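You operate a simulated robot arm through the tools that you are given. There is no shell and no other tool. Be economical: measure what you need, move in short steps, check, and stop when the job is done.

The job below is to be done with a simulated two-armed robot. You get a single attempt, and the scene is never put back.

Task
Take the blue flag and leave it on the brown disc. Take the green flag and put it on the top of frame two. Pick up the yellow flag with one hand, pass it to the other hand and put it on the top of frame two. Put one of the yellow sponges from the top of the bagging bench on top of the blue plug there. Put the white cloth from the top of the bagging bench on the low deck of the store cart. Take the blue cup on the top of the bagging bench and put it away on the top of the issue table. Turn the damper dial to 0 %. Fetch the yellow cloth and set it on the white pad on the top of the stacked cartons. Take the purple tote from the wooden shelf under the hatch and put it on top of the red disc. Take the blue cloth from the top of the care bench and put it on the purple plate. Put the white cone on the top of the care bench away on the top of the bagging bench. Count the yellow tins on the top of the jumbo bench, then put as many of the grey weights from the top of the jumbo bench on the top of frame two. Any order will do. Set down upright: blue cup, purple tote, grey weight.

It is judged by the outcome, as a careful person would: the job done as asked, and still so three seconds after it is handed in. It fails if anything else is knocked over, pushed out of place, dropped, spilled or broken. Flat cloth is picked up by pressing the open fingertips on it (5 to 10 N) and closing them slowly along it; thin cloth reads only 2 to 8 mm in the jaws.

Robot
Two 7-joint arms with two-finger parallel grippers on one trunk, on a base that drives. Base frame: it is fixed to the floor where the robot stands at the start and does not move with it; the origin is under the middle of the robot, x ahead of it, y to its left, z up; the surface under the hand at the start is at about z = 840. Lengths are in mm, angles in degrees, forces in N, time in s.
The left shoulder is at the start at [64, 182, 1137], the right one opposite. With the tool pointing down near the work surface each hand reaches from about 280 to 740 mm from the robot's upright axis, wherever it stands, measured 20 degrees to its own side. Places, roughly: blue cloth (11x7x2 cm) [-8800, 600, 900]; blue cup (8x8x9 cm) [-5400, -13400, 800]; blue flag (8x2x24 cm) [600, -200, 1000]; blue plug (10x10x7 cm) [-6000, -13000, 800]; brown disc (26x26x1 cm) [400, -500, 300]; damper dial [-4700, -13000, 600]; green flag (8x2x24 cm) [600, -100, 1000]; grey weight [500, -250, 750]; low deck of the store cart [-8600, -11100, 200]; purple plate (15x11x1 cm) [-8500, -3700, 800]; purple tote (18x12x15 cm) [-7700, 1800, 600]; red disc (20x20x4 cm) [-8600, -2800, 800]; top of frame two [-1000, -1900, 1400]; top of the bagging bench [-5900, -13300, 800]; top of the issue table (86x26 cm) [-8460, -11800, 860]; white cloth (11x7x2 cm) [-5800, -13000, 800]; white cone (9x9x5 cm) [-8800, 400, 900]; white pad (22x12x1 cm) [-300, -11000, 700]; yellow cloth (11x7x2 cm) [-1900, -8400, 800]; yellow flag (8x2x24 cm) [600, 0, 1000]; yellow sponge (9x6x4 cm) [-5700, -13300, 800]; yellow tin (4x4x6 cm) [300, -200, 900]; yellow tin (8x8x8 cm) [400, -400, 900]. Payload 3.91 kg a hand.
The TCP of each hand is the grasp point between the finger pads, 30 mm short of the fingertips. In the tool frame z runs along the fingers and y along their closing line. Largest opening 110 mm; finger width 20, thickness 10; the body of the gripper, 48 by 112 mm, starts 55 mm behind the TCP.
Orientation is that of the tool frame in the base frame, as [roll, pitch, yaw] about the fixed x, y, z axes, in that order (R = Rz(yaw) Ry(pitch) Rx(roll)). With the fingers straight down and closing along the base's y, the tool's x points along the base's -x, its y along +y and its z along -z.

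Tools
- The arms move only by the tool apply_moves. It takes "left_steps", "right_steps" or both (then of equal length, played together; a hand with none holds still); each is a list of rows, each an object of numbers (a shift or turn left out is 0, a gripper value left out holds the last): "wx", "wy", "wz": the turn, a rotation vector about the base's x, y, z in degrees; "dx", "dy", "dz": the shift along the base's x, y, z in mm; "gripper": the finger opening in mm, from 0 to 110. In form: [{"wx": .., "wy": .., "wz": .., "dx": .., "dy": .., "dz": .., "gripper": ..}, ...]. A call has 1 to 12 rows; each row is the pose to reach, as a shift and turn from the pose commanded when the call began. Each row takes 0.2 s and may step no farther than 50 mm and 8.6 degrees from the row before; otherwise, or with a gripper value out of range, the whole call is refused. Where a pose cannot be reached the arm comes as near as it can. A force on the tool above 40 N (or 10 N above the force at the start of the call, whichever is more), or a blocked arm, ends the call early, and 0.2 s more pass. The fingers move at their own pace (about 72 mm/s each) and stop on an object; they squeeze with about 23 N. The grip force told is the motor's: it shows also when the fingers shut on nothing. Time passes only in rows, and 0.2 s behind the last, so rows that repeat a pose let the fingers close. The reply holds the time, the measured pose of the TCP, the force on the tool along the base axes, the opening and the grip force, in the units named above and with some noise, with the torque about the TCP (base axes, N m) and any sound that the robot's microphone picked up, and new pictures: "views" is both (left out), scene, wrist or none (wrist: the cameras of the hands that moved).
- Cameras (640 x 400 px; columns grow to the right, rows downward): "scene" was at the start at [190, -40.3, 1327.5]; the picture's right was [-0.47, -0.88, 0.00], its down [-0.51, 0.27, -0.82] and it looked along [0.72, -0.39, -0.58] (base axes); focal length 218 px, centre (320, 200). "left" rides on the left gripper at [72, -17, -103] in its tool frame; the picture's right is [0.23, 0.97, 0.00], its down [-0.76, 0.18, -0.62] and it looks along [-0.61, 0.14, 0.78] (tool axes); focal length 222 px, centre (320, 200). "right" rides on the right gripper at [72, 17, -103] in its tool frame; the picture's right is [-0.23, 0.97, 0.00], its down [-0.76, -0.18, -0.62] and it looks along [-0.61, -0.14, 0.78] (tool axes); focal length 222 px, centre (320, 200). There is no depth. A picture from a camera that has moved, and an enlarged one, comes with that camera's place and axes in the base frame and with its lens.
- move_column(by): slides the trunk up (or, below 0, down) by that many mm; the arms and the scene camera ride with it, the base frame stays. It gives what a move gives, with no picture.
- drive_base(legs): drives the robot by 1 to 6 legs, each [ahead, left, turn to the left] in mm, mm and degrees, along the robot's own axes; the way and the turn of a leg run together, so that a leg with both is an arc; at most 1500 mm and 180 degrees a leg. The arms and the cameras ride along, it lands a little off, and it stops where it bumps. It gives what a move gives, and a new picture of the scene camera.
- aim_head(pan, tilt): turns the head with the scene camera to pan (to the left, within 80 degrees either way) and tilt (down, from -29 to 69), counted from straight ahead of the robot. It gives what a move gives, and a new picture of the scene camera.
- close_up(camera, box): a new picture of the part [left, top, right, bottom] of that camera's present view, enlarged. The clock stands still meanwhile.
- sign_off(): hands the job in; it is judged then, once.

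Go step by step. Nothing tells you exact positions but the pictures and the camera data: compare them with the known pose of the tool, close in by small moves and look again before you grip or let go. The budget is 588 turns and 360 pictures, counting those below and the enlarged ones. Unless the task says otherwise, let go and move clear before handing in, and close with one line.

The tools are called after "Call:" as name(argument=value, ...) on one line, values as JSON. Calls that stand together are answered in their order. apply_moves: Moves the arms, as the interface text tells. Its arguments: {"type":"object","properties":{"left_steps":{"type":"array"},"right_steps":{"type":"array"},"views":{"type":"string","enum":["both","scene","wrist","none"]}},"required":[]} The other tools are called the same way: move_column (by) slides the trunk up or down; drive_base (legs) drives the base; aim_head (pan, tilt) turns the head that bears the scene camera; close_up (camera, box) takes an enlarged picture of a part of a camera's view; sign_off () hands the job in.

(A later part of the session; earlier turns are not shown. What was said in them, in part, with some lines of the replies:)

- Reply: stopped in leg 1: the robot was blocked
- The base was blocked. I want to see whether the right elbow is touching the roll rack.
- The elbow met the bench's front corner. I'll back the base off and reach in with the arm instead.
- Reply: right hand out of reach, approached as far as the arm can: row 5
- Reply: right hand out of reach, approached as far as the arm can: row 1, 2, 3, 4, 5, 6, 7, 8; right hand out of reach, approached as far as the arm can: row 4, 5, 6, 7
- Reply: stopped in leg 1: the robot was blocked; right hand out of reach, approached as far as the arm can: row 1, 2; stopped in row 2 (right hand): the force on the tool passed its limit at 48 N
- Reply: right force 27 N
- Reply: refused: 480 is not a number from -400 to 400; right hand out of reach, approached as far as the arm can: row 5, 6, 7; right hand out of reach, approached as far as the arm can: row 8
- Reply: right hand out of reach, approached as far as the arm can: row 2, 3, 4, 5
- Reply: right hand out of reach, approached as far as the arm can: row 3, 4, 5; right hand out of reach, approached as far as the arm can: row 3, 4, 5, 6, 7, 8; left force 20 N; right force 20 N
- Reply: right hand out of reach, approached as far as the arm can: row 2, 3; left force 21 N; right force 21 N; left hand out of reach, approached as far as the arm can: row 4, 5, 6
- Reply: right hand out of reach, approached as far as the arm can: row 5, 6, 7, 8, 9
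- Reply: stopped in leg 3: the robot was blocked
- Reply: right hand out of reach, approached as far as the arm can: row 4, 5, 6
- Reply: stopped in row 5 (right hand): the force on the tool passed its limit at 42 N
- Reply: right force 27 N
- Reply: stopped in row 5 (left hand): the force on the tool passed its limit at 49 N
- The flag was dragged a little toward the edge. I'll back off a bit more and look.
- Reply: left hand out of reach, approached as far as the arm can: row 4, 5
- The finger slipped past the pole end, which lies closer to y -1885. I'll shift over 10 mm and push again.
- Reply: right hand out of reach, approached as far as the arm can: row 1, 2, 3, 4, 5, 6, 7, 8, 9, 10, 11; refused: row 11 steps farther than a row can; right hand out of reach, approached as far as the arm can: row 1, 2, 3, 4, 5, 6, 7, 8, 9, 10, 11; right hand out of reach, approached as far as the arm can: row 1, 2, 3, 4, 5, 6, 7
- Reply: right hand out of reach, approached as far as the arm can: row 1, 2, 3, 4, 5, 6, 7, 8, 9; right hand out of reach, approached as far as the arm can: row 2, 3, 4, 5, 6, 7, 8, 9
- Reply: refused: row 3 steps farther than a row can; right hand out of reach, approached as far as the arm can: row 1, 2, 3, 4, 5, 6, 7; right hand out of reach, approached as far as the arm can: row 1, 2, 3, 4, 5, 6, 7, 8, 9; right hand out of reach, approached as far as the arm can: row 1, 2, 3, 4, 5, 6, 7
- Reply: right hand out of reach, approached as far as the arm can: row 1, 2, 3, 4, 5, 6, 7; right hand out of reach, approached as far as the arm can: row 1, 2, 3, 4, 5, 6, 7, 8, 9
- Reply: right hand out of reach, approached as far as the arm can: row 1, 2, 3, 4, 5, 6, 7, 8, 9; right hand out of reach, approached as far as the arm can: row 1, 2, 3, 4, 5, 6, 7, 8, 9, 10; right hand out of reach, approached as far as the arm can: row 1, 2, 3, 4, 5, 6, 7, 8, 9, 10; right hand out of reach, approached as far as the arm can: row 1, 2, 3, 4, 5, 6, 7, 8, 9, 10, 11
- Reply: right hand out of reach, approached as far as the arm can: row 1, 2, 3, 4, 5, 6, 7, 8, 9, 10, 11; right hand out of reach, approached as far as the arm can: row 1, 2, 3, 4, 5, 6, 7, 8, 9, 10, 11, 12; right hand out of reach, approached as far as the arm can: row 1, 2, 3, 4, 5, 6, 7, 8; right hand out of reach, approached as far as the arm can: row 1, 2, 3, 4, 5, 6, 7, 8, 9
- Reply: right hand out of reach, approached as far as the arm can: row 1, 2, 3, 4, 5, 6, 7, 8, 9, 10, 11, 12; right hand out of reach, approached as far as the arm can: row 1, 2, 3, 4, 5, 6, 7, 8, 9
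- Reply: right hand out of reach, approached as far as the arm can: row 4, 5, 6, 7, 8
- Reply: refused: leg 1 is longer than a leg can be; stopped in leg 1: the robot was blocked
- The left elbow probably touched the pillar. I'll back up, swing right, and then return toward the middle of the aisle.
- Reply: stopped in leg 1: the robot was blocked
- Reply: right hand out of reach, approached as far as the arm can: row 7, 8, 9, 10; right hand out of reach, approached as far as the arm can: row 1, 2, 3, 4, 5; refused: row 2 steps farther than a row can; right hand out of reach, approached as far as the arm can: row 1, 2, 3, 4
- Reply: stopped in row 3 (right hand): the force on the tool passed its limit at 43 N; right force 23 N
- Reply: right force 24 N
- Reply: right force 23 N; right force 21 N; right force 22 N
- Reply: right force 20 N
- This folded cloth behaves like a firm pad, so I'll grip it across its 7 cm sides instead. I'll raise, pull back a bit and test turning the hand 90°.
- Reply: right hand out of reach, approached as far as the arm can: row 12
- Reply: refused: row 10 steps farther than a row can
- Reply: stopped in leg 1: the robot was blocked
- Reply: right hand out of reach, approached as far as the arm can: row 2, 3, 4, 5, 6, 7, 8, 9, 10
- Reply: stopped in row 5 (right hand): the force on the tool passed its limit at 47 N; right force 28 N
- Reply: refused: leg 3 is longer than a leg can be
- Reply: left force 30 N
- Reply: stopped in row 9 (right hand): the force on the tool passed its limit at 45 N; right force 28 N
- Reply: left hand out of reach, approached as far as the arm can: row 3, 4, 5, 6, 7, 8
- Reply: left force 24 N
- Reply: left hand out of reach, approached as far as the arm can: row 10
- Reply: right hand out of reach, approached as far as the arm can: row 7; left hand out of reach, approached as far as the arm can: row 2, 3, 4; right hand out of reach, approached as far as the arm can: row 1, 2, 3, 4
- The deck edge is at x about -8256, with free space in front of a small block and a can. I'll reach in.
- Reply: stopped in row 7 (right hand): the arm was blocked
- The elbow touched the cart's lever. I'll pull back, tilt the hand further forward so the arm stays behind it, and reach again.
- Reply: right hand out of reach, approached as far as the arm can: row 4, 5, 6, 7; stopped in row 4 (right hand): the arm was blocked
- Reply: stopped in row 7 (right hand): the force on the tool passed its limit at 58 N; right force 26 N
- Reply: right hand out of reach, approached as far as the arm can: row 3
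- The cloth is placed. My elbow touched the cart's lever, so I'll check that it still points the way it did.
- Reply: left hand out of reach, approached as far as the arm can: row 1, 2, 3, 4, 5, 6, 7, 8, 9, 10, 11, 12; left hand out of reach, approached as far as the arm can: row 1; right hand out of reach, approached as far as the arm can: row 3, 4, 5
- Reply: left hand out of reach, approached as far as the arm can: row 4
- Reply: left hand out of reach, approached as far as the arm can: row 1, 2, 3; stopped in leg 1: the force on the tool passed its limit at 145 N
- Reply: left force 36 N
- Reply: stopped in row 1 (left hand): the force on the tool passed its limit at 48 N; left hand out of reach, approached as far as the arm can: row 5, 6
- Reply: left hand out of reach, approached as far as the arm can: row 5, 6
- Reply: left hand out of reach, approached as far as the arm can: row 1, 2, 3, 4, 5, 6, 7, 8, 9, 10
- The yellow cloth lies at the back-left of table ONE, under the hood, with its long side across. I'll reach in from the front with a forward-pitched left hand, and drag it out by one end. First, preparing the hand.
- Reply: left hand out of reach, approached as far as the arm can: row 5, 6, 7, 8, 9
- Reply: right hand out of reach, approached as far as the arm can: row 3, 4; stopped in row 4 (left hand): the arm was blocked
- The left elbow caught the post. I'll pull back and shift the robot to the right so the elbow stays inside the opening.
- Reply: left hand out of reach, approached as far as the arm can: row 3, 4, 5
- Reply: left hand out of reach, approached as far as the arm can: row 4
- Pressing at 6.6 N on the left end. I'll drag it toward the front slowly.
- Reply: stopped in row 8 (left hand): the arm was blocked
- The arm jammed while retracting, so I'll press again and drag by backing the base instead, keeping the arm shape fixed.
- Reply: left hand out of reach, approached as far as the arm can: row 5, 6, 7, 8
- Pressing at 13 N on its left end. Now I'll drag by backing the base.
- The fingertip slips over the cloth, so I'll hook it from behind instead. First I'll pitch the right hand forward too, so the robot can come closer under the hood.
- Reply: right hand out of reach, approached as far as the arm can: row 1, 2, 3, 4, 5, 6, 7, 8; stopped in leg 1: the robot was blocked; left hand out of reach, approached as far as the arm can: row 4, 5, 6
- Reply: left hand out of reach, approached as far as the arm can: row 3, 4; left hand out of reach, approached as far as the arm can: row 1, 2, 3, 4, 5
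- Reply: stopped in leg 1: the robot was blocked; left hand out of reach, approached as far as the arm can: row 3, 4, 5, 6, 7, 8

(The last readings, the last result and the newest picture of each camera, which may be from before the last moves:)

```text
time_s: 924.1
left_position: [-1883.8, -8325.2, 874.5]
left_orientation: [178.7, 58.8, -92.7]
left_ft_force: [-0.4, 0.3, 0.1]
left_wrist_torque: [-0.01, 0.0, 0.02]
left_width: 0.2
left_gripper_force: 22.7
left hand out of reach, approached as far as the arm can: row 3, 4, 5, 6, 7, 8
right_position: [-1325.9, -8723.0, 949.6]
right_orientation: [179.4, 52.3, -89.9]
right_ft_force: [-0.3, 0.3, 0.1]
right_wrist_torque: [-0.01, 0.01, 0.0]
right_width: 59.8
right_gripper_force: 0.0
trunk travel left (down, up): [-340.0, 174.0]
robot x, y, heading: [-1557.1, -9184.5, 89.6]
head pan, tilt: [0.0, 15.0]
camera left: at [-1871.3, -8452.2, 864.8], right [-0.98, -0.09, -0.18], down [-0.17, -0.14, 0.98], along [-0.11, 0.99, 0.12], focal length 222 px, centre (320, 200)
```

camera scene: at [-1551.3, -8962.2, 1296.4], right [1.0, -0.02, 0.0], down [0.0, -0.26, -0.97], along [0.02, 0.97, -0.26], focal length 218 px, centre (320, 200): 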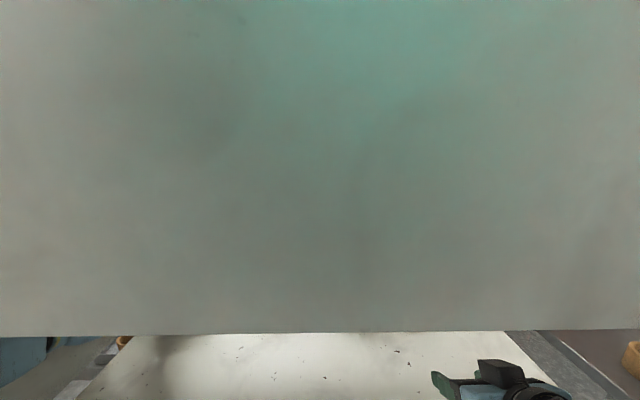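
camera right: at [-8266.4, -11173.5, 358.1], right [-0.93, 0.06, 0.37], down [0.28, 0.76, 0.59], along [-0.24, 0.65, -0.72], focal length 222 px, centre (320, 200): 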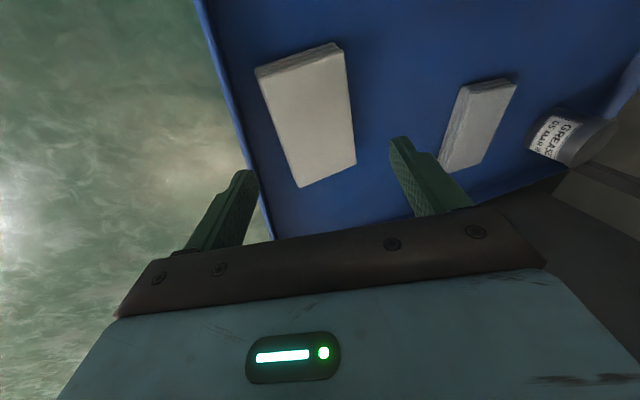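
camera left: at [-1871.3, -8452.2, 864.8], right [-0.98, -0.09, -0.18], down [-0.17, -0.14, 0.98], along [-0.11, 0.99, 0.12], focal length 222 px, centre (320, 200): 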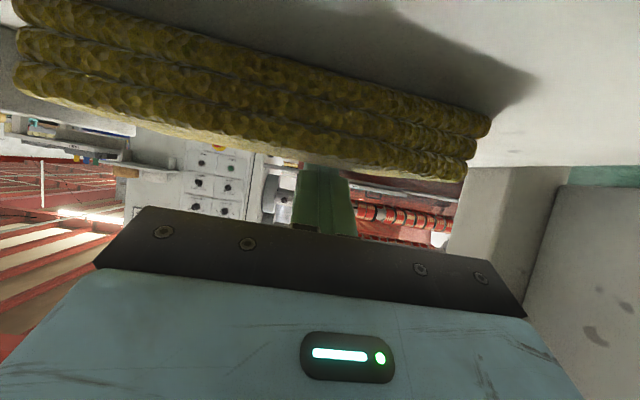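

The fingertip is now behind the cloth. I'll lower slightly and pull it by backing the base.

Call:
apply_moves(left_steps=[{"dz": -4}, {"dz": -8}, {"dz": -8}], views="none")

Call:
drive_base(legs=[[-150, 0, 0]])

Call:
close_up(camera="left", box=[0, 0, 640, 400])

```text
time_s: 924.9
left_position: [-1884.8, -8326.0, 869.8]
left_orientation: [178.8, 59.3, -92.7]
left_ft_force: [0.8, 1.9, 17.8]
left_wrist_torque: [-0.03, -0.03, 0.03]
left_width: 0.0
left_gripper_force: 22.7
right_position: [-1326.8, -8724.1, 947.8]
right_orientation: [179.3, 52.1, -89.7]
right_ft_force: [-0.4, -0.4, -0.4]
right_wrist_torque: [0.01, -0.01, -0.01]
right_width: 59.7
right_gripper_force: 0.1
trunk travel left (down, up): [-340.0, 174.0]
robot x, y, heading: [-1553.9, -9188.5, 89.1]
head pan, tilt: [0.0, 15.0]
```

```text
time_s: 926.2
left_position: [-1887.3, -8473.0, 868.8]
left_orientation: [178.8, 59.2, -92.7]
left_ft_force: [1.4, 3.2, 25.2]
left_wrist_torque: [-0.15, 0.09, 0.03]
left_width: 0.0
left_gripper_force: 23.1
right_position: [-1328.9, -8867.8, 947.0]
right_orientation: [179.5, 52.2, -89.8]
right_ft_force: [0.8, -0.3, 0.4]
right_wrist_torque: [-0.04, 0.0, 0.02]
right_width: 59.9
right_gripper_force: 0.0
trunk travel left (down, up): [-340.0, 174.0]
robot x, y, heading: [-1554.8, -9333.6, 89.3]
head pan, tilt: [0.0, 15.0]
camera scene: at [-1553.3, -9108.5, 1296.2], right [1.0, -0.01, 0.0], down [0.0, -0.26, -0.97], along [0.01, 0.97, -0.26], focal length 218 px, centre (320, 200)
```

scene: 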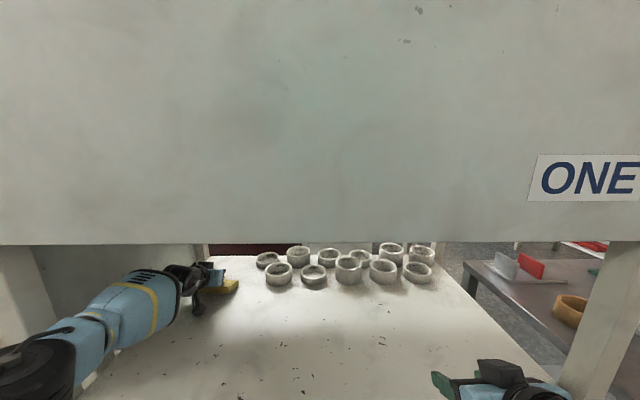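

```text
1.00 times, centred on (320, 200) of left (not enlarged: the box is as wide or as high as the picture)
camera zoom: at [-1874.4, -8598.8, 859.2], right [-0.98, -0.09, -0.18], down [-0.17, -0.14, 0.98], along [-0.11, 0.99, 0.12], focal length 222 px, centre (320, 200)
```

zoom: 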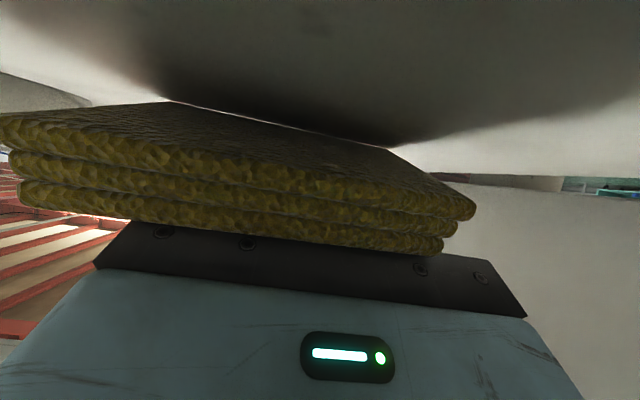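

The hook works; the cloth came along. I'll pull it further toward the front.

Call:
drive_base(legs=[[-215, 0, 0]])

```text
time_s: 927.9
left_position: [-1888.3, -8683.5, 868.6]
left_orientation: [178.8, 59.2, -92.9]
left_ft_force: [0.6, 2.0, 15.8]
left_wrist_torque: [-0.02, -0.01, 0.04]
left_width: 0.0
left_gripper_force: 23.1
right_position: [-1329.7, -9082.0, 946.8]
right_orientation: [179.4, 52.1, -90.0]
right_ft_force: [0.6, -0.5, -0.2]
right_wrist_torque: [-0.03, 0.02, 0.03]
right_width: 60.0
right_gripper_force: 0.0
trunk travel left (down, up): [-340.0, 174.0]
robot x, y, heading: [-1555.7, -9545.1, 89.0]
head pan, tilt: [0.0, 15.0]
camera scene: at [-1556.1, -9320.3, 1296.0], right [1.0, -0.02, 0.0], down [0.0, -0.26, -0.97], along [0.02, 0.97, -0.26], focal length 218 px, centre (320, 200)
```

scene: 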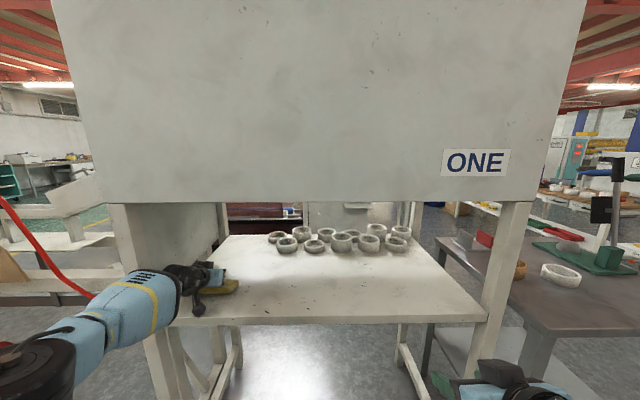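

The cloth is near the front now, and nothing else was disturbed. I'll pull a little further so its edge lines up with the table edge.

Call:
drive_base(legs=[[-105, 0, 0]])

Call:
close_up(camera="scene", box=[120, 200, 320, 330])

```text
time_s: 929.1
left_position: [-1888.6, -8786.0, 867.7]
left_orientation: [178.8, 59.1, -93.0]
left_ft_force: [0.9, 0.5, 5.3]
left_wrist_torque: [-0.04, 0.05, 0.0]
left_width: 0.1
left_gripper_force: 23.2
right_position: [-1331.5, -9186.0, 946.1]
right_orientation: [179.5, 51.9, -90.1]
right_ft_force: [0.1, 0.2, -0.2]
right_wrist_torque: [0.06, 0.01, -0.01]
right_width: 60.0
right_gripper_force: 0.1
trunk travel left (down, up): [-340.0, 174.0]
robot x, y, heading: [-1559.8, -9651.1, 89.1]
head pan, tilt: [0.0, 15.0]
camera scene: at [-1557.9, -9423.8, 1295.8], right [1.0, -0.02, 0.0], down [0.0, -0.26, -0.97], along [0.02, 0.97, -0.26], focal length 218 px, centre (320, 200)
```

scene: 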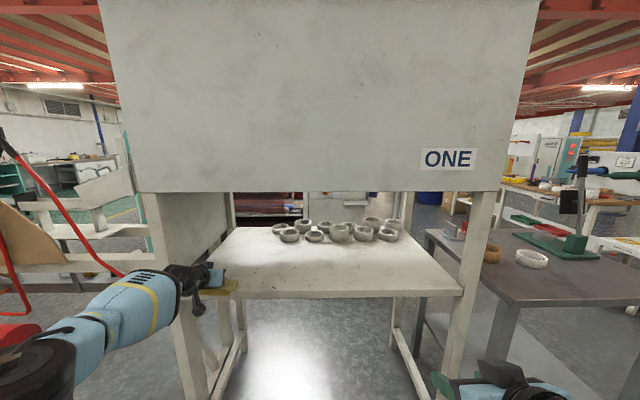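

```text
3.08 times, centred on (220, 265) of scene
camera zoom: at [-1557.9, -9423.8, 1295.8], right [1.0, -0.02, 0.0], down [0.0, -0.26, -0.97], along [0.02, 0.97, -0.26], focal length 672 px, centre (628, 0)
```

zoom: 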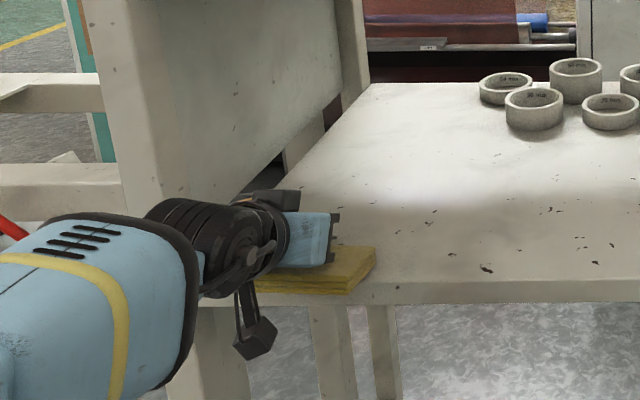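

The cloth's front edge is now flush with the table edge. I'll lift off, back away, and re-orient the left hand (turned 90°, tilted 22°) to grip across its short side.

Call:
apply_moves(left_steps=[{"dz": 20}, {"dz": 45}, {"dz": 70}], views="none")

Call:
drive_base(legs=[[-150, 0, 0.9]])

Call:
apply_moves(left_steps=[{"wx": -7.5, "dy": -8}, {"wx": -15, "dy": -16}, {"wx": -22.5, "dy": -24}, {"wx": -30, "dy": -32, "dz": 10}, {"wx": -37.5, "dy": -45, "dz": 25}, {"wx": -45, "dy": -60, "dz": 40}, {"wx": -52.5, "dy": -80, "dz": 55}, {"wx": -59, "dy": -100, "dz": 70}, {"wx": -59, "dy": -130, "dz": 80}, {"wx": -59, "dy": -160, "dz": 80}], views="none")

Call:
apply_moves(left_steps=[{"wz": 8, "gripper": 60}, {"wz": 16, "gripper": 95}, {"wz": 24}, {"wz": 32}, {"wz": 40}, {"wz": 48}, {"wz": 56}, {"wz": 64}, {"wz": 72}, {"wz": 80}, {"wz": 88}, {"wz": 92}], views="none")

```text
time_s: 929.9
left_position: [-1888.5, -8785.3, 936.1]
left_orientation: [178.8, 59.0, -92.9]
left_ft_force: [-0.1, 0.4, 0.4]
left_wrist_torque: [-0.01, 0.01, 0.01]
left_width: 0.0
left_gripper_force: 23.1
right_position: [-1331.6, -9184.5, 946.9]
right_orientation: [179.5, 52.0, -90.0]
right_ft_force: [-0.1, 0.2, 1.1]
right_wrist_torque: [-0.02, -0.01, 0.04]
right_width: 59.9
right_gripper_force: 0.0
trunk travel left (down, up): [-340.0, 174.0]
robot x, y, heading: [-1558.3, -9650.9, 88.9]
head pan, tilt: [0.0, 15.0]
```

```text
time_s: 931.3
left_position: [-1904.6, -8944.3, 936.5]
left_orientation: [178.8, 59.0, -92.0]
left_ft_force: [0.1, 1.2, -1.1]
left_wrist_torque: [0.01, 0.02, 0.02]
left_width: 0.0
left_gripper_force: 22.7
right_position: [-1340.5, -9334.3, 946.6]
right_orientation: [179.5, 51.9, -89.2]
right_ft_force: [0.2, 0.6, -0.8]
right_wrist_torque: [0.02, 0.02, -0.02]
right_width: 60.1
right_gripper_force: 0.1
trunk travel left (down, up): [-340.0, 174.0]
robot x, y, heading: [-1565.0, -9807.6, 89.8]
head pan, tilt: [0.0, 15.0]
camera scene: at [-1563.3, -9576.6, 1295.8], right [1.0, 0.0, 0.0], down [0.0, -0.26, -0.97], along [0.0, 0.97, -0.26], focal length 218 px, centre (320, 200)
```

scene: 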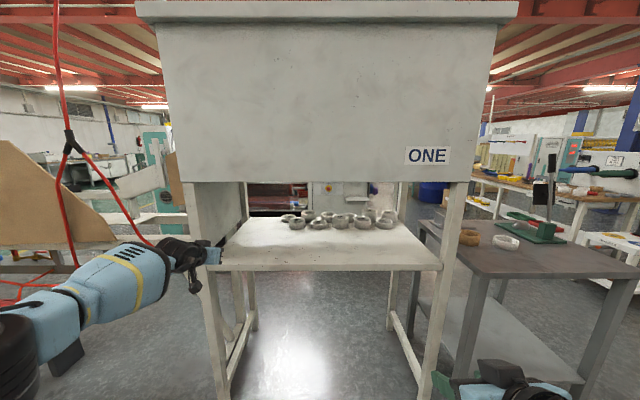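

```text
time_s: 933.5
left_position: [-1896.3, -9121.4, 1008.3]
left_orientation: [-179.3, 0.1, -90.9]
left_ft_force: [-1.1, 1.1, 0.4]
left_wrist_torque: [-0.01, -0.07, 0.0]
left_width: 0.2
left_gripper_force: 23.6
left hand out of reach, approached as far as the arm can: row 2, 3, 4, 5, 6, 7, 8, 9, 10
right_position: [-1343.9, -9333.3, 946.6]
right_orientation: [179.7, 51.9, -89.0]
right_ft_force: [-0.1, 1.1, 0.5]
right_wrist_torque: [-0.01, -0.02, -0.04]
right_width: 60.0
right_gripper_force: 0.0
trunk travel left (down, up): [-340.0, 174.0]
robot x, y, heading: [-1561.4, -9803.9, 89.8]
head pan, tilt: [0.0, 15.0]
```

```text
time_s: 936.1
left_position: [-1890.5, -9122.0, 1009.4]
left_orientation: [-179.5, 0.0, 1.1]
left_ft_force: [-0.6, 0.3, 0.7]
left_wrist_torque: [0.02, 0.02, 0.01]
left_width: 94.7
left_gripper_force: 0.0
right_position: [-1340.8, -9334.2, 946.8]
right_orientation: [179.5, 52.0, -89.2]
right_ft_force: [0.1, -0.4, 0.2]
right_wrist_torque: [-0.02, 0.02, 0.0]
right_width: 59.8
right_gripper_force: 0.0
trunk travel left (down, up): [-340.0, 174.0]
robot x, y, heading: [-1565.4, -9804.0, 89.6]
head pan, tilt: [0.0, 15.0]
```

Call:
close_up(camera="scene", box=[180, 210, 320, 300])

```text
4.44 times, centred on (250, 255) of scene
camera zoom: at [-1563.3, -9575.8, 1295.6], right [1.0, 0.0, 0.0], down [0.0, -0.26, -0.97], along [0.0, 0.97, -0.26], focal length 970 px, centre (631, -44)
```

zoom: 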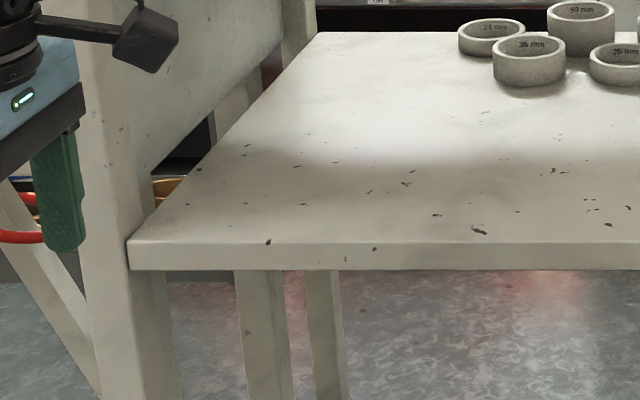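

The cloth isn't on the table any more; I need to find it.

Call:
aim_head(pan=15, tilt=42)

```text
time_s: 937.0
left_position: [-1891.9, -9121.1, 1008.9]
left_orientation: [-179.6, 0.0, 0.9]
left_ft_force: [1.1, -0.9, -0.8]
left_wrist_torque: [-0.01, -0.01, 0.02]
left_width: 95.1
left_gripper_force: 0.1
right_position: [-1340.6, -9334.5, 947.4]
right_orientation: [179.5, 52.0, -89.2]
right_ft_force: [-0.9, 0.5, 0.1]
right_wrist_torque: [-0.01, -0.01, -0.02]
right_width: 60.2
right_gripper_force: 0.2
trunk travel left (down, up): [-340.0, 174.0]
robot x, y, heading: [-1559.8, -9808.5, 89.7]
head pan, tilt: [15.0, 42.0]
camera scene: at [-1584.9, -9588.4, 1253.2], right [0.97, 0.26, 0.0], down [0.17, -0.65, -0.74], along [-0.19, 0.72, -0.67], focal length 218 px, centre (320, 200)
```

scene: 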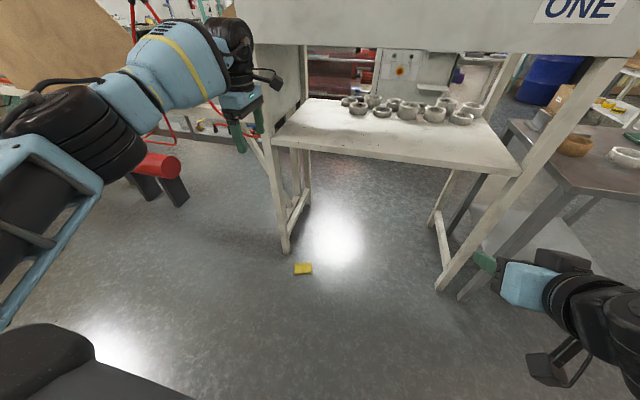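

The cloth slid off onto the floor at about [-1880, -8900]. I'll pick it up from there: restoring the right hand, then lowering the trunk and approaching.

Call:
apply_moves(right_steps=[{"wx": -7.5, "dy": -12, "dz": 10}, {"wx": -15, "dy": -24, "dz": 20}, {"wx": -22.5, "dy": -36, "dz": 30}, {"wx": -30, "dy": -48, "dz": 40}, {"wx": -37.5, "dy": -60, "dz": 50}, {"wx": -45, "dy": -75, "dz": 60}, {"wx": -52, "dy": -90, "dz": 70}, {"wx": -52, "dy": -105, "dz": 80}], left_steps=[{"dz": -20}, {"dz": -40}, {"dz": -60}, {"dz": -80}, {"dz": -100}, {"dz": -100}, {"dz": -100}, {"dz": -100}], views="none")

Call:
move_column(by=-330)

Call:
apply_moves(left_steps=[{"dz": -45}, {"dz": -90}, {"dz": -135}, {"dz": -180}, {"dz": -225}, {"dz": -270}, {"dz": -310}, {"dz": -350}, {"dz": -390}], views="none")

```text
time_s: 938.8
left_position: [-1892.3, -9121.6, 911.4]
left_orientation: [-179.5, 0.1, 0.9]
left_ft_force: [-0.6, 0.5, 0.9]
left_wrist_torque: [0.03, 0.0, -0.02]
left_width: 94.9
left_gripper_force: 0.0
right_position: [-1341.2, -9440.3, 1025.6]
right_orientation: [178.8, -0.2, -89.5]
right_ft_force: [0.0, 1.0, -1.0]
right_wrist_torque: [0.05, -0.05, 0.0]
right_width: 60.1
right_gripper_force: 0.2
right hand out of reach, approached as far as the arm can: row 1
trunk travel left (down, up): [-340.0, 174.0]
robot x, y, heading: [-1562.7, -9805.5, 89.7]
head pan, tilt: [15.0, 42.0]
```

```text
time_s: 942.0
left_position: [-1891.1, -9122.0, 579.5]
left_orientation: [-179.4, 0.0, 1.0]
left_ft_force: [0.4, -0.3, 0.1]
left_wrist_torque: [0.02, 0.02, -0.04]
left_width: 94.8
left_gripper_force: 0.1
right_position: [-1340.1, -9438.0, 697.5]
right_orientation: [178.9, -0.2, -89.5]
right_ft_force: [-0.2, 0.4, -0.2]
right_wrist_torque: [0.01, 0.02, 0.0]
right_width: 59.8
right_gripper_force: 0.1
trunk travel left (down, up): [-10.0, 504.0]
robot x, y, heading: [-1561.6, -9808.1, 89.6]
head pan, tilt: [15.0, 42.0]
```

```text
time_s: 944.0
left_position: [-1892.0, -9130.2, 191.1]
left_orientation: [-179.5, -0.1, 0.9]
left_ft_force: [0.7, 0.5, 0.0]
left_wrist_torque: [0.01, 0.05, 0.0]
left_width: 95.0
left_gripper_force: 0.1
left hand out of reach, approached as far as the arm can: row 9
right_position: [-1342.3, -9437.1, 699.0]
right_orientation: [178.9, -0.1, -89.6]
right_ft_force: [-0.2, 0.4, 0.7]
right_wrist_torque: [0.0, -0.02, -0.01]
right_width: 60.2
right_gripper_force: 0.1
trunk travel left (down, up): [-10.0, 504.0]
robot x, y, heading: [-1560.9, -9806.3, 90.0]
head pan, tilt: [15.0, 42.0]
```

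Call:
apply_moves(left_steps=[{"dy": -45}, {"dy": -90}, {"dy": -135}, {"dy": -180}, {"dy": -190, "dz": -30}, {"dy": -190, "dz": -60}, {"dy": -190, "dz": -85}], views="none")

Call:
drive_base(legs=[[370, 0, 0]])

Call:
close_up(camera="left", box=[0, 0, 640, 400])

```text
time_s: 945.6
left_position: [-1890.2, -9321.6, 104.1]
left_orientation: [-179.5, -0.1, 1.0]
left_ft_force: [-1.5, 1.2, 0.2]
left_wrist_torque: [0.01, -0.02, 0.01]
left_width: 94.8
left_gripper_force: 0.1
right_position: [-1341.2, -9437.9, 697.4]
right_orientation: [178.7, -0.1, -89.6]
right_ft_force: [0.3, -0.3, 0.5]
right_wrist_torque: [-0.01, 0.03, -0.01]
right_width: 60.2
right_gripper_force: 0.1
trunk travel left (down, up): [-10.0, 504.0]
robot x, y, heading: [-1560.6, -9802.9, 89.7]
head pan, tilt: [15.0, 42.0]
```

```text
time_s: 947.9
left_position: [-1890.4, -8961.0, 104.2]
left_orientation: [-179.5, 0.2, 1.1]
left_ft_force: [0.2, -0.5, 0.6]
left_wrist_torque: [-0.03, 0.02, -0.01]
left_width: 95.0
left_gripper_force: 0.0
right_position: [-1341.4, -9077.4, 698.3]
right_orientation: [178.8, -0.1, -89.4]
right_ft_force: [1.0, -0.4, 0.4]
right_wrist_torque: [0.01, -0.04, -0.01]
right_width: 59.8
right_gripper_force: 0.1
trunk travel left (down, up): [-10.0, 504.0]
robot x, y, heading: [-1561.2, -9441.3, 89.5]
head pan, tilt: [15.0, 42.0]
camera scene: at [-1584.3, -9117.4, 902.9], right [0.97, 0.26, 0.0], down [0.17, -0.65, -0.74], along [-0.19, 0.72, -0.67], focal length 218 px, centre (320, 200)
```

scene: 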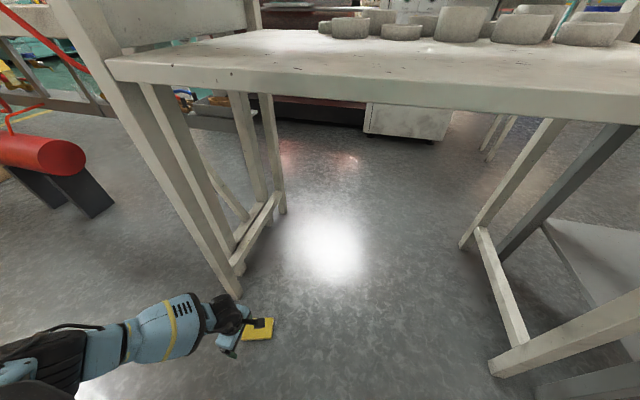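

```text
1.00 times, centred on (320, 200) of left (not enlarged: the box is as wide or as high as the picture)
camera zoom: at [-1818.6, -8943.7, 207.5], right [0.24, -0.97, -0.01], down [-0.76, -0.2, 0.62], along [-0.61, -0.15, -0.78], focal length 222 px, centre (320, 200)
```

zoom: 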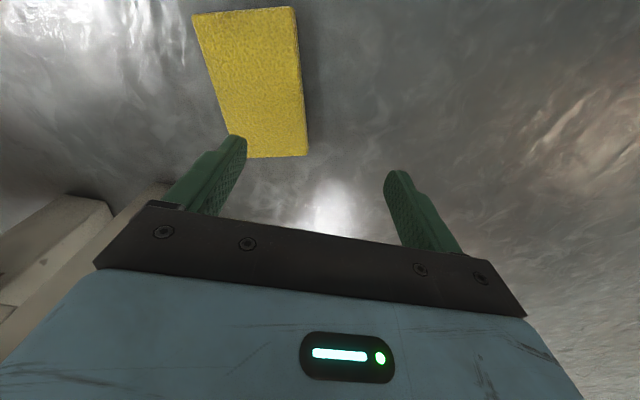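

I can see the cloth clearly: centre [-1874, -8906], turned about 17°. I'll align and lower to the floor.

Call:
apply_moves(left_steps=[{"dx": 5, "dy": 20, "wz": 6}, {"dx": 10, "dy": 40, "wz": 12}, {"dx": 15, "dy": 55, "wz": 17}, {"dx": 15, "dy": 55, "wz": 17, "dz": -20}, {"dx": 15, "dy": 55, "wz": 17, "dz": -40}], views="wrist")

```text
time_s: 949.1
left_position: [-1875.8, -8905.2, 65.0]
left_orientation: [-179.5, 0.1, 18.0]
left_ft_force: [-0.6, 0.9, 0.4]
left_wrist_torque: [0.02, -0.03, 0.0]
left_width: 94.8
left_gripper_force: 0.0
right_position: [-1340.2, -9077.9, 697.7]
right_orientation: [178.7, -0.2, -89.4]
right_ft_force: [0.4, -0.5, 0.3]
right_wrist_torque: [-0.01, 0.02, 0.03]
right_width: 59.9
right_gripper_force: 0.0
trunk travel left (down, up): [-10.0, 504.0]
robot x, y, heading: [-1563.9, -9442.8, 90.2]
head pan, tilt: [15.0, 42.0]
camera left: at [-1812.0, -8868.4, 167.3], right [0.52, -0.86, -0.01], down [-0.67, -0.41, 0.62], along [-0.54, -0.32, -0.78], focal length 222 px, centre (320, 200)
```

left: 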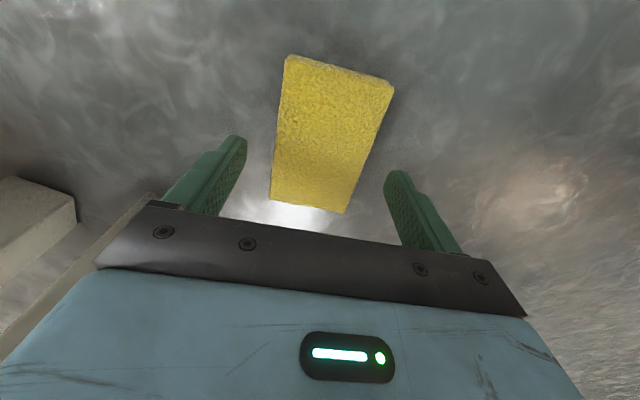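

Call:
apply_moves(left_steps=[{"dz": -15}, {"dz": -25}, {"dz": -30}, {"dz": -33}, {"dz": -36}, {"dz": -39}], views="none")

Call:
apply_moves(left_steps=[{"dz": 1, "gripper": 85}, {"dz": 2, "gripper": 74}, {"dz": 2, "gripper": 64}, {"dz": 2, "gripper": 54}, {"dz": 2, "gripper": 44}, {"dz": 2, "gripper": 35}, {"dz": 2, "gripper": 35}], views="none")

```text
time_s: 950.5
left_position: [-1874.0, -8914.7, 41.2]
left_orientation: [-179.4, 0.1, 18.0]
left_ft_force: [-0.4, 0.4, -0.1]
left_wrist_torque: [0.01, -0.01, -0.02]
left_width: 95.3
left_gripper_force: 0.1
left hand out of reach, approached as far as the arm can: row 2, 3, 4, 5, 6
right_position: [-1339.8, -9076.5, 697.1]
right_orientation: [178.8, -0.2, -89.4]
right_ft_force: [0.0, 0.4, -0.3]
right_wrist_torque: [0.0, -0.02, 0.02]
right_width: 59.9
right_gripper_force: 0.1
trunk travel left (down, up): [-10.0, 504.0]
robot x, y, heading: [-1557.3, -9444.8, 90.0]
head pan, tilt: [15.0, 42.0]
```

```text
time_s: 952.1
left_position: [-1873.9, -8916.3, 43.6]
left_orientation: [-179.4, 0.1, 18.0]
left_ft_force: [0.2, -1.0, 0.8]
left_wrist_torque: [0.02, -0.01, 0.01]
left_width: 67.1
left_gripper_force: 22.7
right_position: [-1340.5, -9077.2, 698.0]
right_orientation: [178.8, -0.1, -89.4]
right_ft_force: [0.1, 0.1, 0.2]
right_wrist_torque: [-0.02, 0.02, 0.01]
right_width: 59.8
right_gripper_force: 0.0
trunk travel left (down, up): [-10.0, 504.0]
robot x, y, heading: [-1562.9, -9445.5, 90.0]
head pan, tilt: [15.0, 42.0]
```

Gripped at 67 mm. I'll lift gently and check.

Call:
apply_moves(left_steps=[{"dz": 8}, {"dz": 20}, {"dz": 40}, {"dz": 60}], views="wrist")

```text
time_s: 953.1
left_position: [-1874.9, -8915.2, 102.3]
left_orientation: [-179.5, 0.1, 18.1]
left_ft_force: [-0.1, 0.6, 0.3]
left_wrist_torque: [0.01, 0.02, -0.01]
left_width: 67.4
left_gripper_force: 23.2
right_position: [-1339.8, -9077.3, 699.3]
right_orientation: [178.8, 0.0, -89.4]
right_ft_force: [-0.3, 0.1, 0.3]
right_wrist_torque: [0.02, 0.0, -0.03]
right_width: 59.7
right_gripper_force: 0.1
trunk travel left (down, up): [-10.0, 504.0]
robot x, y, heading: [-1562.9, -9444.7, 89.8]
head pan, tilt: [15.0, 42.0]
camera left: at [-1811.7, -8878.6, 206.0], right [0.52, -0.86, -0.01], down [-0.67, -0.41, 0.62], along [-0.54, -0.32, -0.78], focal length 222 px, centre (320, 200)
```

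left: 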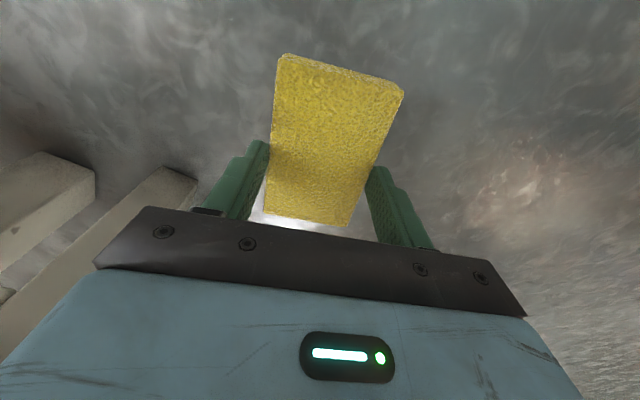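

It's held. I'll raise it, lift the trunk, and head to the carton stack with the white pad.

Call:
apply_moves(left_steps=[{"dz": 40, "dy": -10}, {"dz": 80, "dy": -20}, {"dz": 120, "dy": -30}, {"dz": 160, "dy": -40}, {"dz": 200, "dy": -60}, {"dz": 240, "dy": -80}, {"dz": 280, "dy": -95}, {"dz": 320, "dy": -110}], views="none")

Call:
move_column(by=390)

Call:
aim_head(pan=5, tilt=25)

Call:
drive_base(legs=[[-550, 0, 0], [0, 0, -70]])

```text
time_s: 954.9
left_position: [-1874.9, -9027.0, 422.1]
left_orientation: [-179.5, 0.2, 18.1]
left_ft_force: [0.4, 0.0, -0.1]
left_wrist_torque: [-0.02, 0.02, 0.0]
left_width: 67.1
left_gripper_force: 22.6
right_position: [-1341.8, -9076.9, 698.7]
right_orientation: [178.8, -0.1, -89.5]
right_ft_force: [-0.2, 0.0, 0.0]
right_wrist_torque: [0.03, -0.04, 0.03]
right_width: 60.1
right_gripper_force: 0.1
trunk travel left (down, up): [-10.0, 504.0]
robot x, y, heading: [-1563.7, -9444.0, 89.8]
head pan, tilt: [15.0, 42.0]
```

```text
time_s: 958.7
left_position: [-1874.5, -9025.2, 812.6]
left_orientation: [-179.5, 0.1, 18.1]
left_ft_force: [-0.7, 0.1, -0.2]
left_wrist_torque: [0.01, -0.01, 0.01]
left_width: 67.1
left_gripper_force: 22.8
right_position: [-1341.6, -9076.8, 1087.5]
right_orientation: [178.8, -0.2, -89.4]
right_ft_force: [-0.2, -0.7, 0.8]
right_wrist_torque: [0.0, 0.01, 0.01]
right_width: 60.3
right_gripper_force: 0.1
trunk travel left (down, up): [-400.0, 114.0]
robot x, y, heading: [-1562.6, -9443.6, 89.9]
head pan, tilt: [15.0, 42.0]
```

```text
time_s: 959.5
left_position: [-1875.1, -9024.9, 812.2]
left_orientation: [-179.5, 0.1, 18.0]
left_ft_force: [0.4, 0.2, -0.3]
left_wrist_torque: [0.0, 0.0, 0.01]
left_width: 67.2
left_gripper_force: 23.3
right_position: [-1339.2, -9076.6, 1086.8]
right_orientation: [178.8, -0.1, -89.5]
right_ft_force: [0.7, -0.7, -0.3]
right_wrist_torque: [0.0, 0.01, 0.05]
right_width: 60.0
right_gripper_force: 0.0
trunk travel left (down, up): [-400.0, 114.0]
robot x, y, heading: [-1561.2, -9447.9, 90.1]
head pan, tilt: [5.0, 25.0]
camera scene: at [-1571.0, -9237.2, 1344.0], right [1.0, 0.09, 0.0], down [0.04, -0.42, -0.91], along [-0.08, 0.9, -0.42], focal length 218 px, centre (320, 200)
```

scene: 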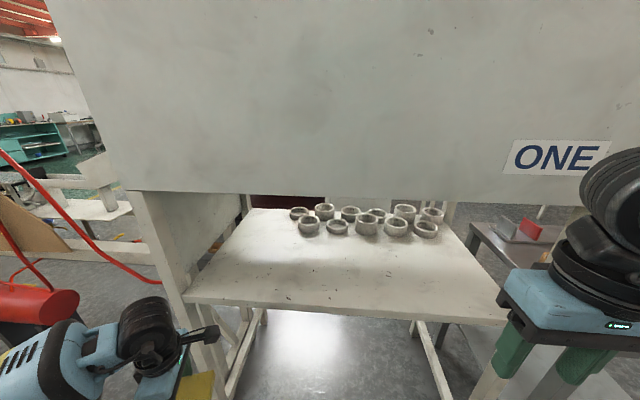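

```text
time_s: 965.6
left_position: [-1278.4, -9543.3, 813.6]
left_orientation: [-179.5, 0.0, -51.7]
left_ft_force: [0.7, 0.6, -0.5]
left_wrist_torque: [0.0, 0.01, 0.02]
left_width: 67.2
left_gripper_force: 22.6
right_position: [-1141.8, -10060.3, 1087.6]
right_orientation: [178.7, -0.1, -159.1]
right_ft_force: [-0.4, -0.5, 0.4]
right_wrist_torque: [-0.04, 0.0, -0.01]
right_width: 60.1
right_gripper_force: 0.1
trunk travel left (down, up): [-400.0, 114.0]
robot x, y, heading: [-1565.9, -9983.6, 20.1]
head pan, tilt: [5.0, 25.0]
camera scene: at [-1374.3, -9901.8, 1344.0], right [0.43, -0.9, 0.0], down [-0.38, -0.18, -0.91], along [0.82, 0.39, -0.42], focal length 218 px, centre (320, 200)
```

scene: 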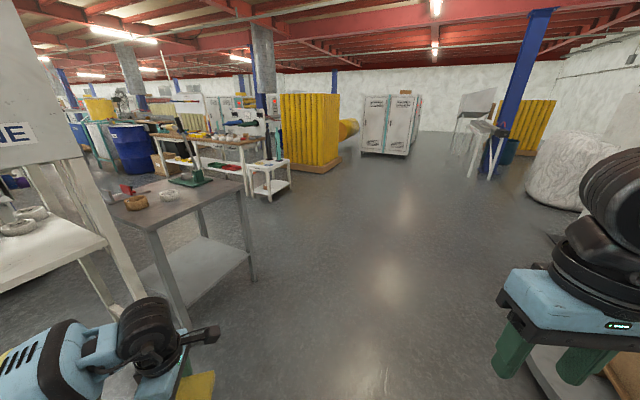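

I'll swing round to face the carton stack from the north.

Call:
drive_base(legs=[[0, 0, -110], [0, 900, 0]])

```text
time_s: 978.6
left_position: [-346.3, -10421.6, 812.6]
left_orientation: [-179.5, 0.1, -162.6]
left_ft_force: [0.5, 0.6, 0.3]
left_wrist_torque: [0.04, -0.03, 0.03]
left_width: 66.9
left_gripper_force: 23.4
right_position: [-879.4, -10362.9, 1088.6]
right_orientation: [178.8, 0.0, 89.9]
right_ft_force: [-0.8, 0.2, -0.2]
right_wrist_torque: [-0.01, -0.02, -0.02]
right_width: 60.0
right_gripper_force: 0.1
trunk travel left (down, up): [-400.0, 114.0]
robot x, y, heading: [-653.8, -9999.1, -90.6]
head pan, tilt: [5.0, 25.0]
camera scene: at [-649.9, -10203.3, 1344.0], right [-1.0, -0.07, 0.0], down [-0.03, 0.42, -0.91], along [0.07, -0.9, -0.42], focal length 218 px, centre (320, 200)
```

scene: 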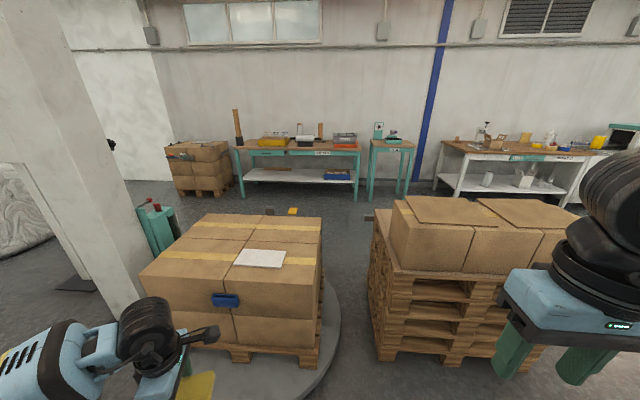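

The white pad lies on top of the carton stack near [-320, -10965]. I'll approach with the cloth and align it.

Call:
apply_moves(left_steps=[{"dz": 30, "wz": -6}, {"dz": 50, "wz": -12}, {"dz": 60, "wz": -17}], views="none")

Call:
drive_base(legs=[[440, 75, 0.6]])

Call:
close_up(camera="left", box=[0, 0, 640, 400])

```text
time_s: 979.4
left_position: [-346.9, -10423.1, 871.5]
left_orientation: [-179.5, 0.1, -179.7]
left_ft_force: [-1.0, 0.0, -0.6]
left_wrist_torque: [-0.02, -0.02, -0.01]
left_width: 66.9
left_gripper_force: 23.0
right_position: [-879.8, -10362.8, 1087.8]
right_orientation: [178.8, -0.1, 89.9]
right_ft_force: [-0.3, 0.2, -0.2]
right_wrist_torque: [-0.03, -0.02, -0.01]
right_width: 59.9
right_gripper_force: 0.0
trunk travel left (down, up): [-400.0, 114.0]
robot x, y, heading: [-652.0, -9996.7, -90.7]
head pan, tilt: [5.0, 25.0]
```

```text
time_s: 982.1
left_position: [-268.1, -10850.4, 872.6]
left_orientation: [-179.5, 0.1, -178.8]
left_ft_force: [-0.2, -0.7, -1.3]
left_wrist_torque: [0.03, -0.01, 0.03]
left_width: 67.1
left_gripper_force: 23.6
right_position: [-803.0, -10799.8, 1087.9]
right_orientation: [178.8, -0.1, 90.7]
right_ft_force: [-0.1, 0.3, -0.3]
right_wrist_torque: [0.0, -0.04, -0.02]
right_width: 59.9
right_gripper_force: 0.0
trunk travel left (down, up): [-400.0, 114.0]
robot x, y, heading: [-584.5, -10433.9, -89.9]
head pan, tilt: [5.0, 25.0]
camera scene: at [-575.8, -10636.9, 1344.0], right [-1.0, -0.09, 0.0], down [-0.04, 0.42, -0.91], along [0.08, -0.9, -0.42], focal length 218 px, centre (320, 200)
```

scene: 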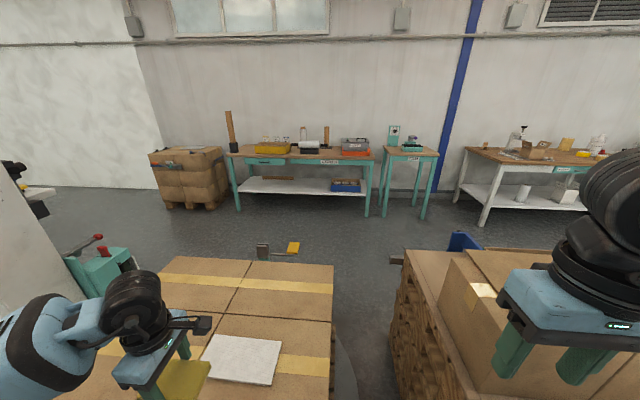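

```text
1.00 times, centred on (320, 200) of left (not enlarged: the box is as wide or as high as the picture)
camera zoom: at [-342.0, -10869.4, 975.9], right [-0.25, 0.97, -0.01], down [0.76, 0.2, 0.62], along [0.6, 0.15, -0.78], focal length 222 px, centre (320, 200)
```

zoom: 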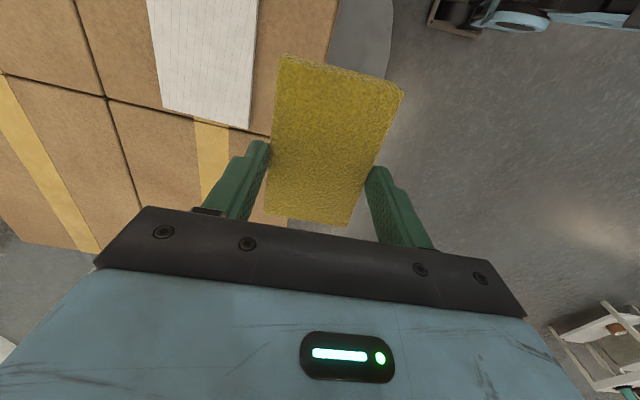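

The pad's centre is near [-330, -10978]. I'll move over it and lower.

Call:
apply_moves(left_steps=[{"dx": -15, "dy": -30}, {"dx": -31, "dy": -64}, {"dx": -46, "dy": -96}, {"dx": -62, "dy": -128}, {"dx": -62, "dy": -128, "dz": -30}, {"dx": -62, "dy": -128, "dz": -65}, {"dx": -62, "dy": -128, "dz": -90}], views="both")

```text
time_s: 983.7
left_position: [-333.3, -10980.7, 782.6]
left_orientation: [-179.6, 0.1, -178.9]
left_ft_force: [0.0, -0.9, -0.4]
left_wrist_torque: [0.01, 0.03, 0.0]
left_width: 67.0
left_gripper_force: 23.2
right_position: [-802.8, -10800.0, 1087.1]
right_orientation: [178.8, -0.1, 90.7]
right_ft_force: [-0.6, 0.2, -0.8]
right_wrist_torque: [0.01, 0.01, -0.02]
right_width: 60.0
right_gripper_force: 0.0
trunk travel left (down, up): [-400.0, 114.0]
robot x, y, heading: [-583.2, -10433.6, -89.9]
head pan, tilt: [5.0, 25.0]
camera scene: at [-575.7, -10636.6, 1344.0], right [-1.0, -0.09, 0.0], down [-0.04, 0.42, -0.91], along [0.08, -0.9, -0.42], focal length 218 px, centre (320, 200)
camera left: at [-405.3, -10998.0, 885.7], right [-0.25, 0.97, -0.01], down [0.76, 0.2, 0.62], along [0.6, 0.15, -0.78], focal length 222 px, centre (320, 200)
```

scene: 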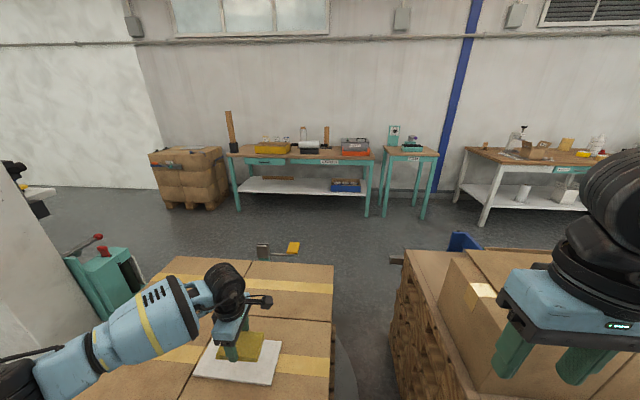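
left: 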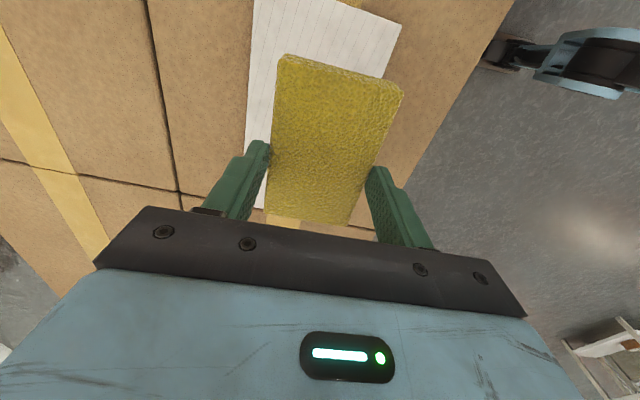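

I'll shift slightly to centre on the pad, and lower to contact.

Call:
apply_moves(left_steps=[{"dx": 4, "dy": -14}, {"dx": 4, "dy": -14, "dz": -12}, {"dx": 4, "dy": -14, "dz": -20}, {"dx": 4, "dy": -14, "dz": -25}, {"dx": 4, "dy": -14, "dz": -30}, {"dx": 4, "dy": -14, "dz": -35}, {"dx": 4, "dy": -14, "dz": -40}, {"dx": 4, "dy": -14, "dz": -45}, {"dx": 4, "dy": -14, "dz": -50}], views="none")

```text
time_s: 985.7
left_position: [-327.6, -10992.4, 732.0]
left_orientation: [-179.4, 0.1, -178.9]
left_ft_force: [-0.4, -0.5, 0.0]
left_wrist_torque: [0.01, -0.01, -0.02]
left_width: 67.0
left_gripper_force: 22.9
right_position: [-802.8, -10799.5, 1088.0]
right_orientation: [178.8, -0.2, 90.7]
right_ft_force: [0.1, 0.0, -0.9]
right_wrist_torque: [0.04, 0.02, -0.01]
right_width: 59.9
right_gripper_force: 0.0
trunk travel left (down, up): [-400.0, 114.0]
robot x, y, heading: [-585.8, -10430.7, -90.2]
head pan, tilt: [5.0, 25.0]
```

Call:
apply_moves(left_steps=[{"dz": -4}, {"dz": -8}, {"dz": -12}, {"dz": -16}, {"dz": -20}, {"dz": -24}, {"dz": -28}, {"dz": -32}], views="wrist")

```text
time_s: 987.5
left_position: [-327.5, -10994.2, 704.5]
left_orientation: [-179.2, 0.1, -179.0]
left_ft_force: [2.2, 2.0, 29.8]
left_wrist_torque: [0.12, -0.05, 0.0]
left_width: 67.4
left_gripper_force: 22.7
right_position: [-803.6, -10797.3, 1089.0]
right_orientation: [178.8, 0.0, 90.6]
right_ft_force: [-0.4, -0.7, -0.3]
right_wrist_torque: [0.02, 0.03, -0.04]
right_width: 59.9
right_gripper_force: 0.1
trunk travel left (down, up): [-400.0, 114.0]
robot x, y, heading: [-582.5, -10433.2, -90.0]
head pan, tilt: [5.0, 25.0]
camera left: at [-401.0, -11011.2, 807.9], right [-0.25, 0.97, -0.02], down [0.76, 0.2, 0.62], along [0.6, 0.14, -0.78], focal length 222 px, centre (320, 200)
```

left: 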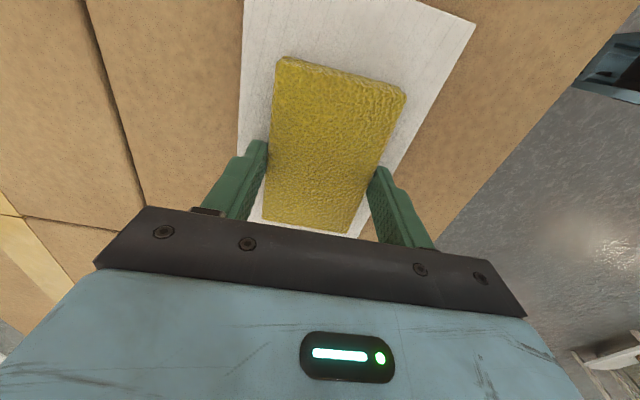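

It's on the pad but a bit toward one end. I'll lift slightly, shift 30 mm to centre it, set down and release.

Call:
apply_moves(left_steps=[{"dz": 8}, {"dz": 12, "dx": -15}, {"dz": 12, "dx": -32}, {"dz": 8, "dx": -32}, {"dz": 5, "dx": -32}, {"dz": 3, "dx": -32}, {"dz": 1.5, "dx": -32}], views="none")

Call:
apply_moves(left_steps=[{"dz": 1, "gripper": 76}, {"dz": 1, "gripper": 90}, {"dz": 1, "gripper": 92}, {"dz": 25}, {"dz": 60}, {"dz": 100}, {"dz": 140}], views="wrist")

```text
time_s: 989.1
left_position: [-361.1, -10993.2, 704.1]
left_orientation: [-179.2, -0.1, -179.0]
left_ft_force: [1.0, 3.3, 12.0]
left_wrist_torque: [0.0, -0.08, 0.02]
left_width: 66.9
left_gripper_force: 22.9
right_position: [-803.2, -10799.5, 1088.1]
right_orientation: [178.8, -0.1, 90.7]
right_ft_force: [0.4, 0.1, -0.2]
right_wrist_torque: [0.02, 0.02, 0.01]
right_width: 60.2
right_gripper_force: 0.1
trunk travel left (down, up): [-400.0, 114.0]
robot x, y, heading: [-581.0, -10432.2, -90.1]
head pan, tilt: [5.0, 25.0]
```

```text
time_s: 990.7
left_position: [-358.6, -10992.1, 843.1]
left_orientation: [-179.4, 0.2, -178.9]
left_ft_force: [-0.2, -0.6, 0.5]
left_wrist_torque: [0.02, 0.02, 0.0]
left_width: 91.9
left_gripper_force: 0.0
right_position: [-803.6, -10799.3, 1088.7]
right_orientation: [178.8, -0.1, 90.8]
right_ft_force: [0.0, -0.6, -0.2]
right_wrist_torque: [0.01, 0.01, -0.03]
right_width: 60.1
right_gripper_force: 0.0
trunk travel left (down, up): [-400.0, 114.0]
robot x, y, heading: [-581.0, -10434.9, -90.1]
head pan, tilt: [5.0, 25.0]
camera left: at [-431.4, -11010.1, 945.4], right [-0.25, 0.97, -0.01], down [0.76, 0.2, 0.62], along [0.61, 0.15, -0.78], focal length 222 px, centre (320, 200)
```

left: 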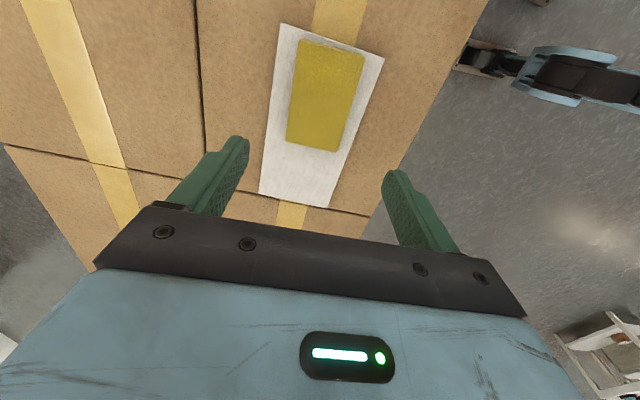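

The yellow cloth lies fully on the white pad, and that was the last item. I'll move clear and hand in.

Call:
drive_base(legs=[[-350, 0, 0]])

Call:
sign_off()

```text
time_s: 993.0
left_position: [-358.4, -10636.1, 841.6]
left_orientation: [-179.5, 0.1, -178.8]
left_ft_force: [0.1, 0.2, -0.3]
left_wrist_torque: [-0.04, -0.02, 0.01]
left_width: 92.2
left_gripper_force: 0.1
right_position: [-802.7, -10444.3, 1088.3]
right_orientation: [178.9, -0.1, 90.7]
right_ft_force: [0.3, 0.5, 0.5]
right_wrist_torque: [-0.03, -0.01, -0.02]
right_width: 59.9
right_gripper_force: 0.1
trunk travel left (down, up): [-400.0, 114.0]
robot x, y, heading: [-580.7, -10078.4, -90.3]
head pan, tilt: [5.0, 25.0]
camera scene: at [-575.7, -10281.2, 1344.1], right [-1.0, -0.09, 0.0], down [-0.04, 0.42, -0.91], along [0.08, -0.9, -0.42], focal length 218 px, centre (320, 200)
```

scene: 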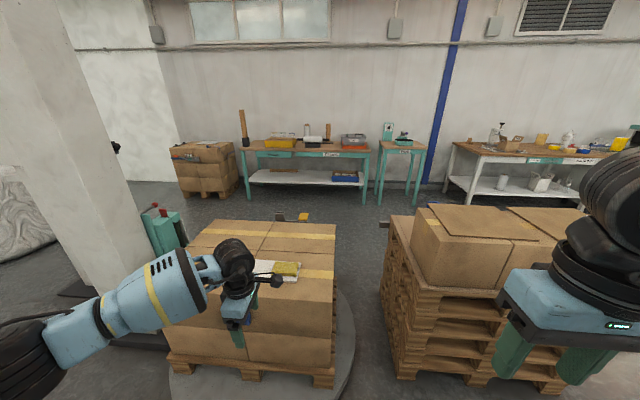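

```text
The job is handed in.
```

All twelve tasks are done and handed in: I counted two yellow tins and put two weights on frame two, but the yellow cloth fell to the floor once on the way to the pad and the brown disc shifted by about 15 mm.
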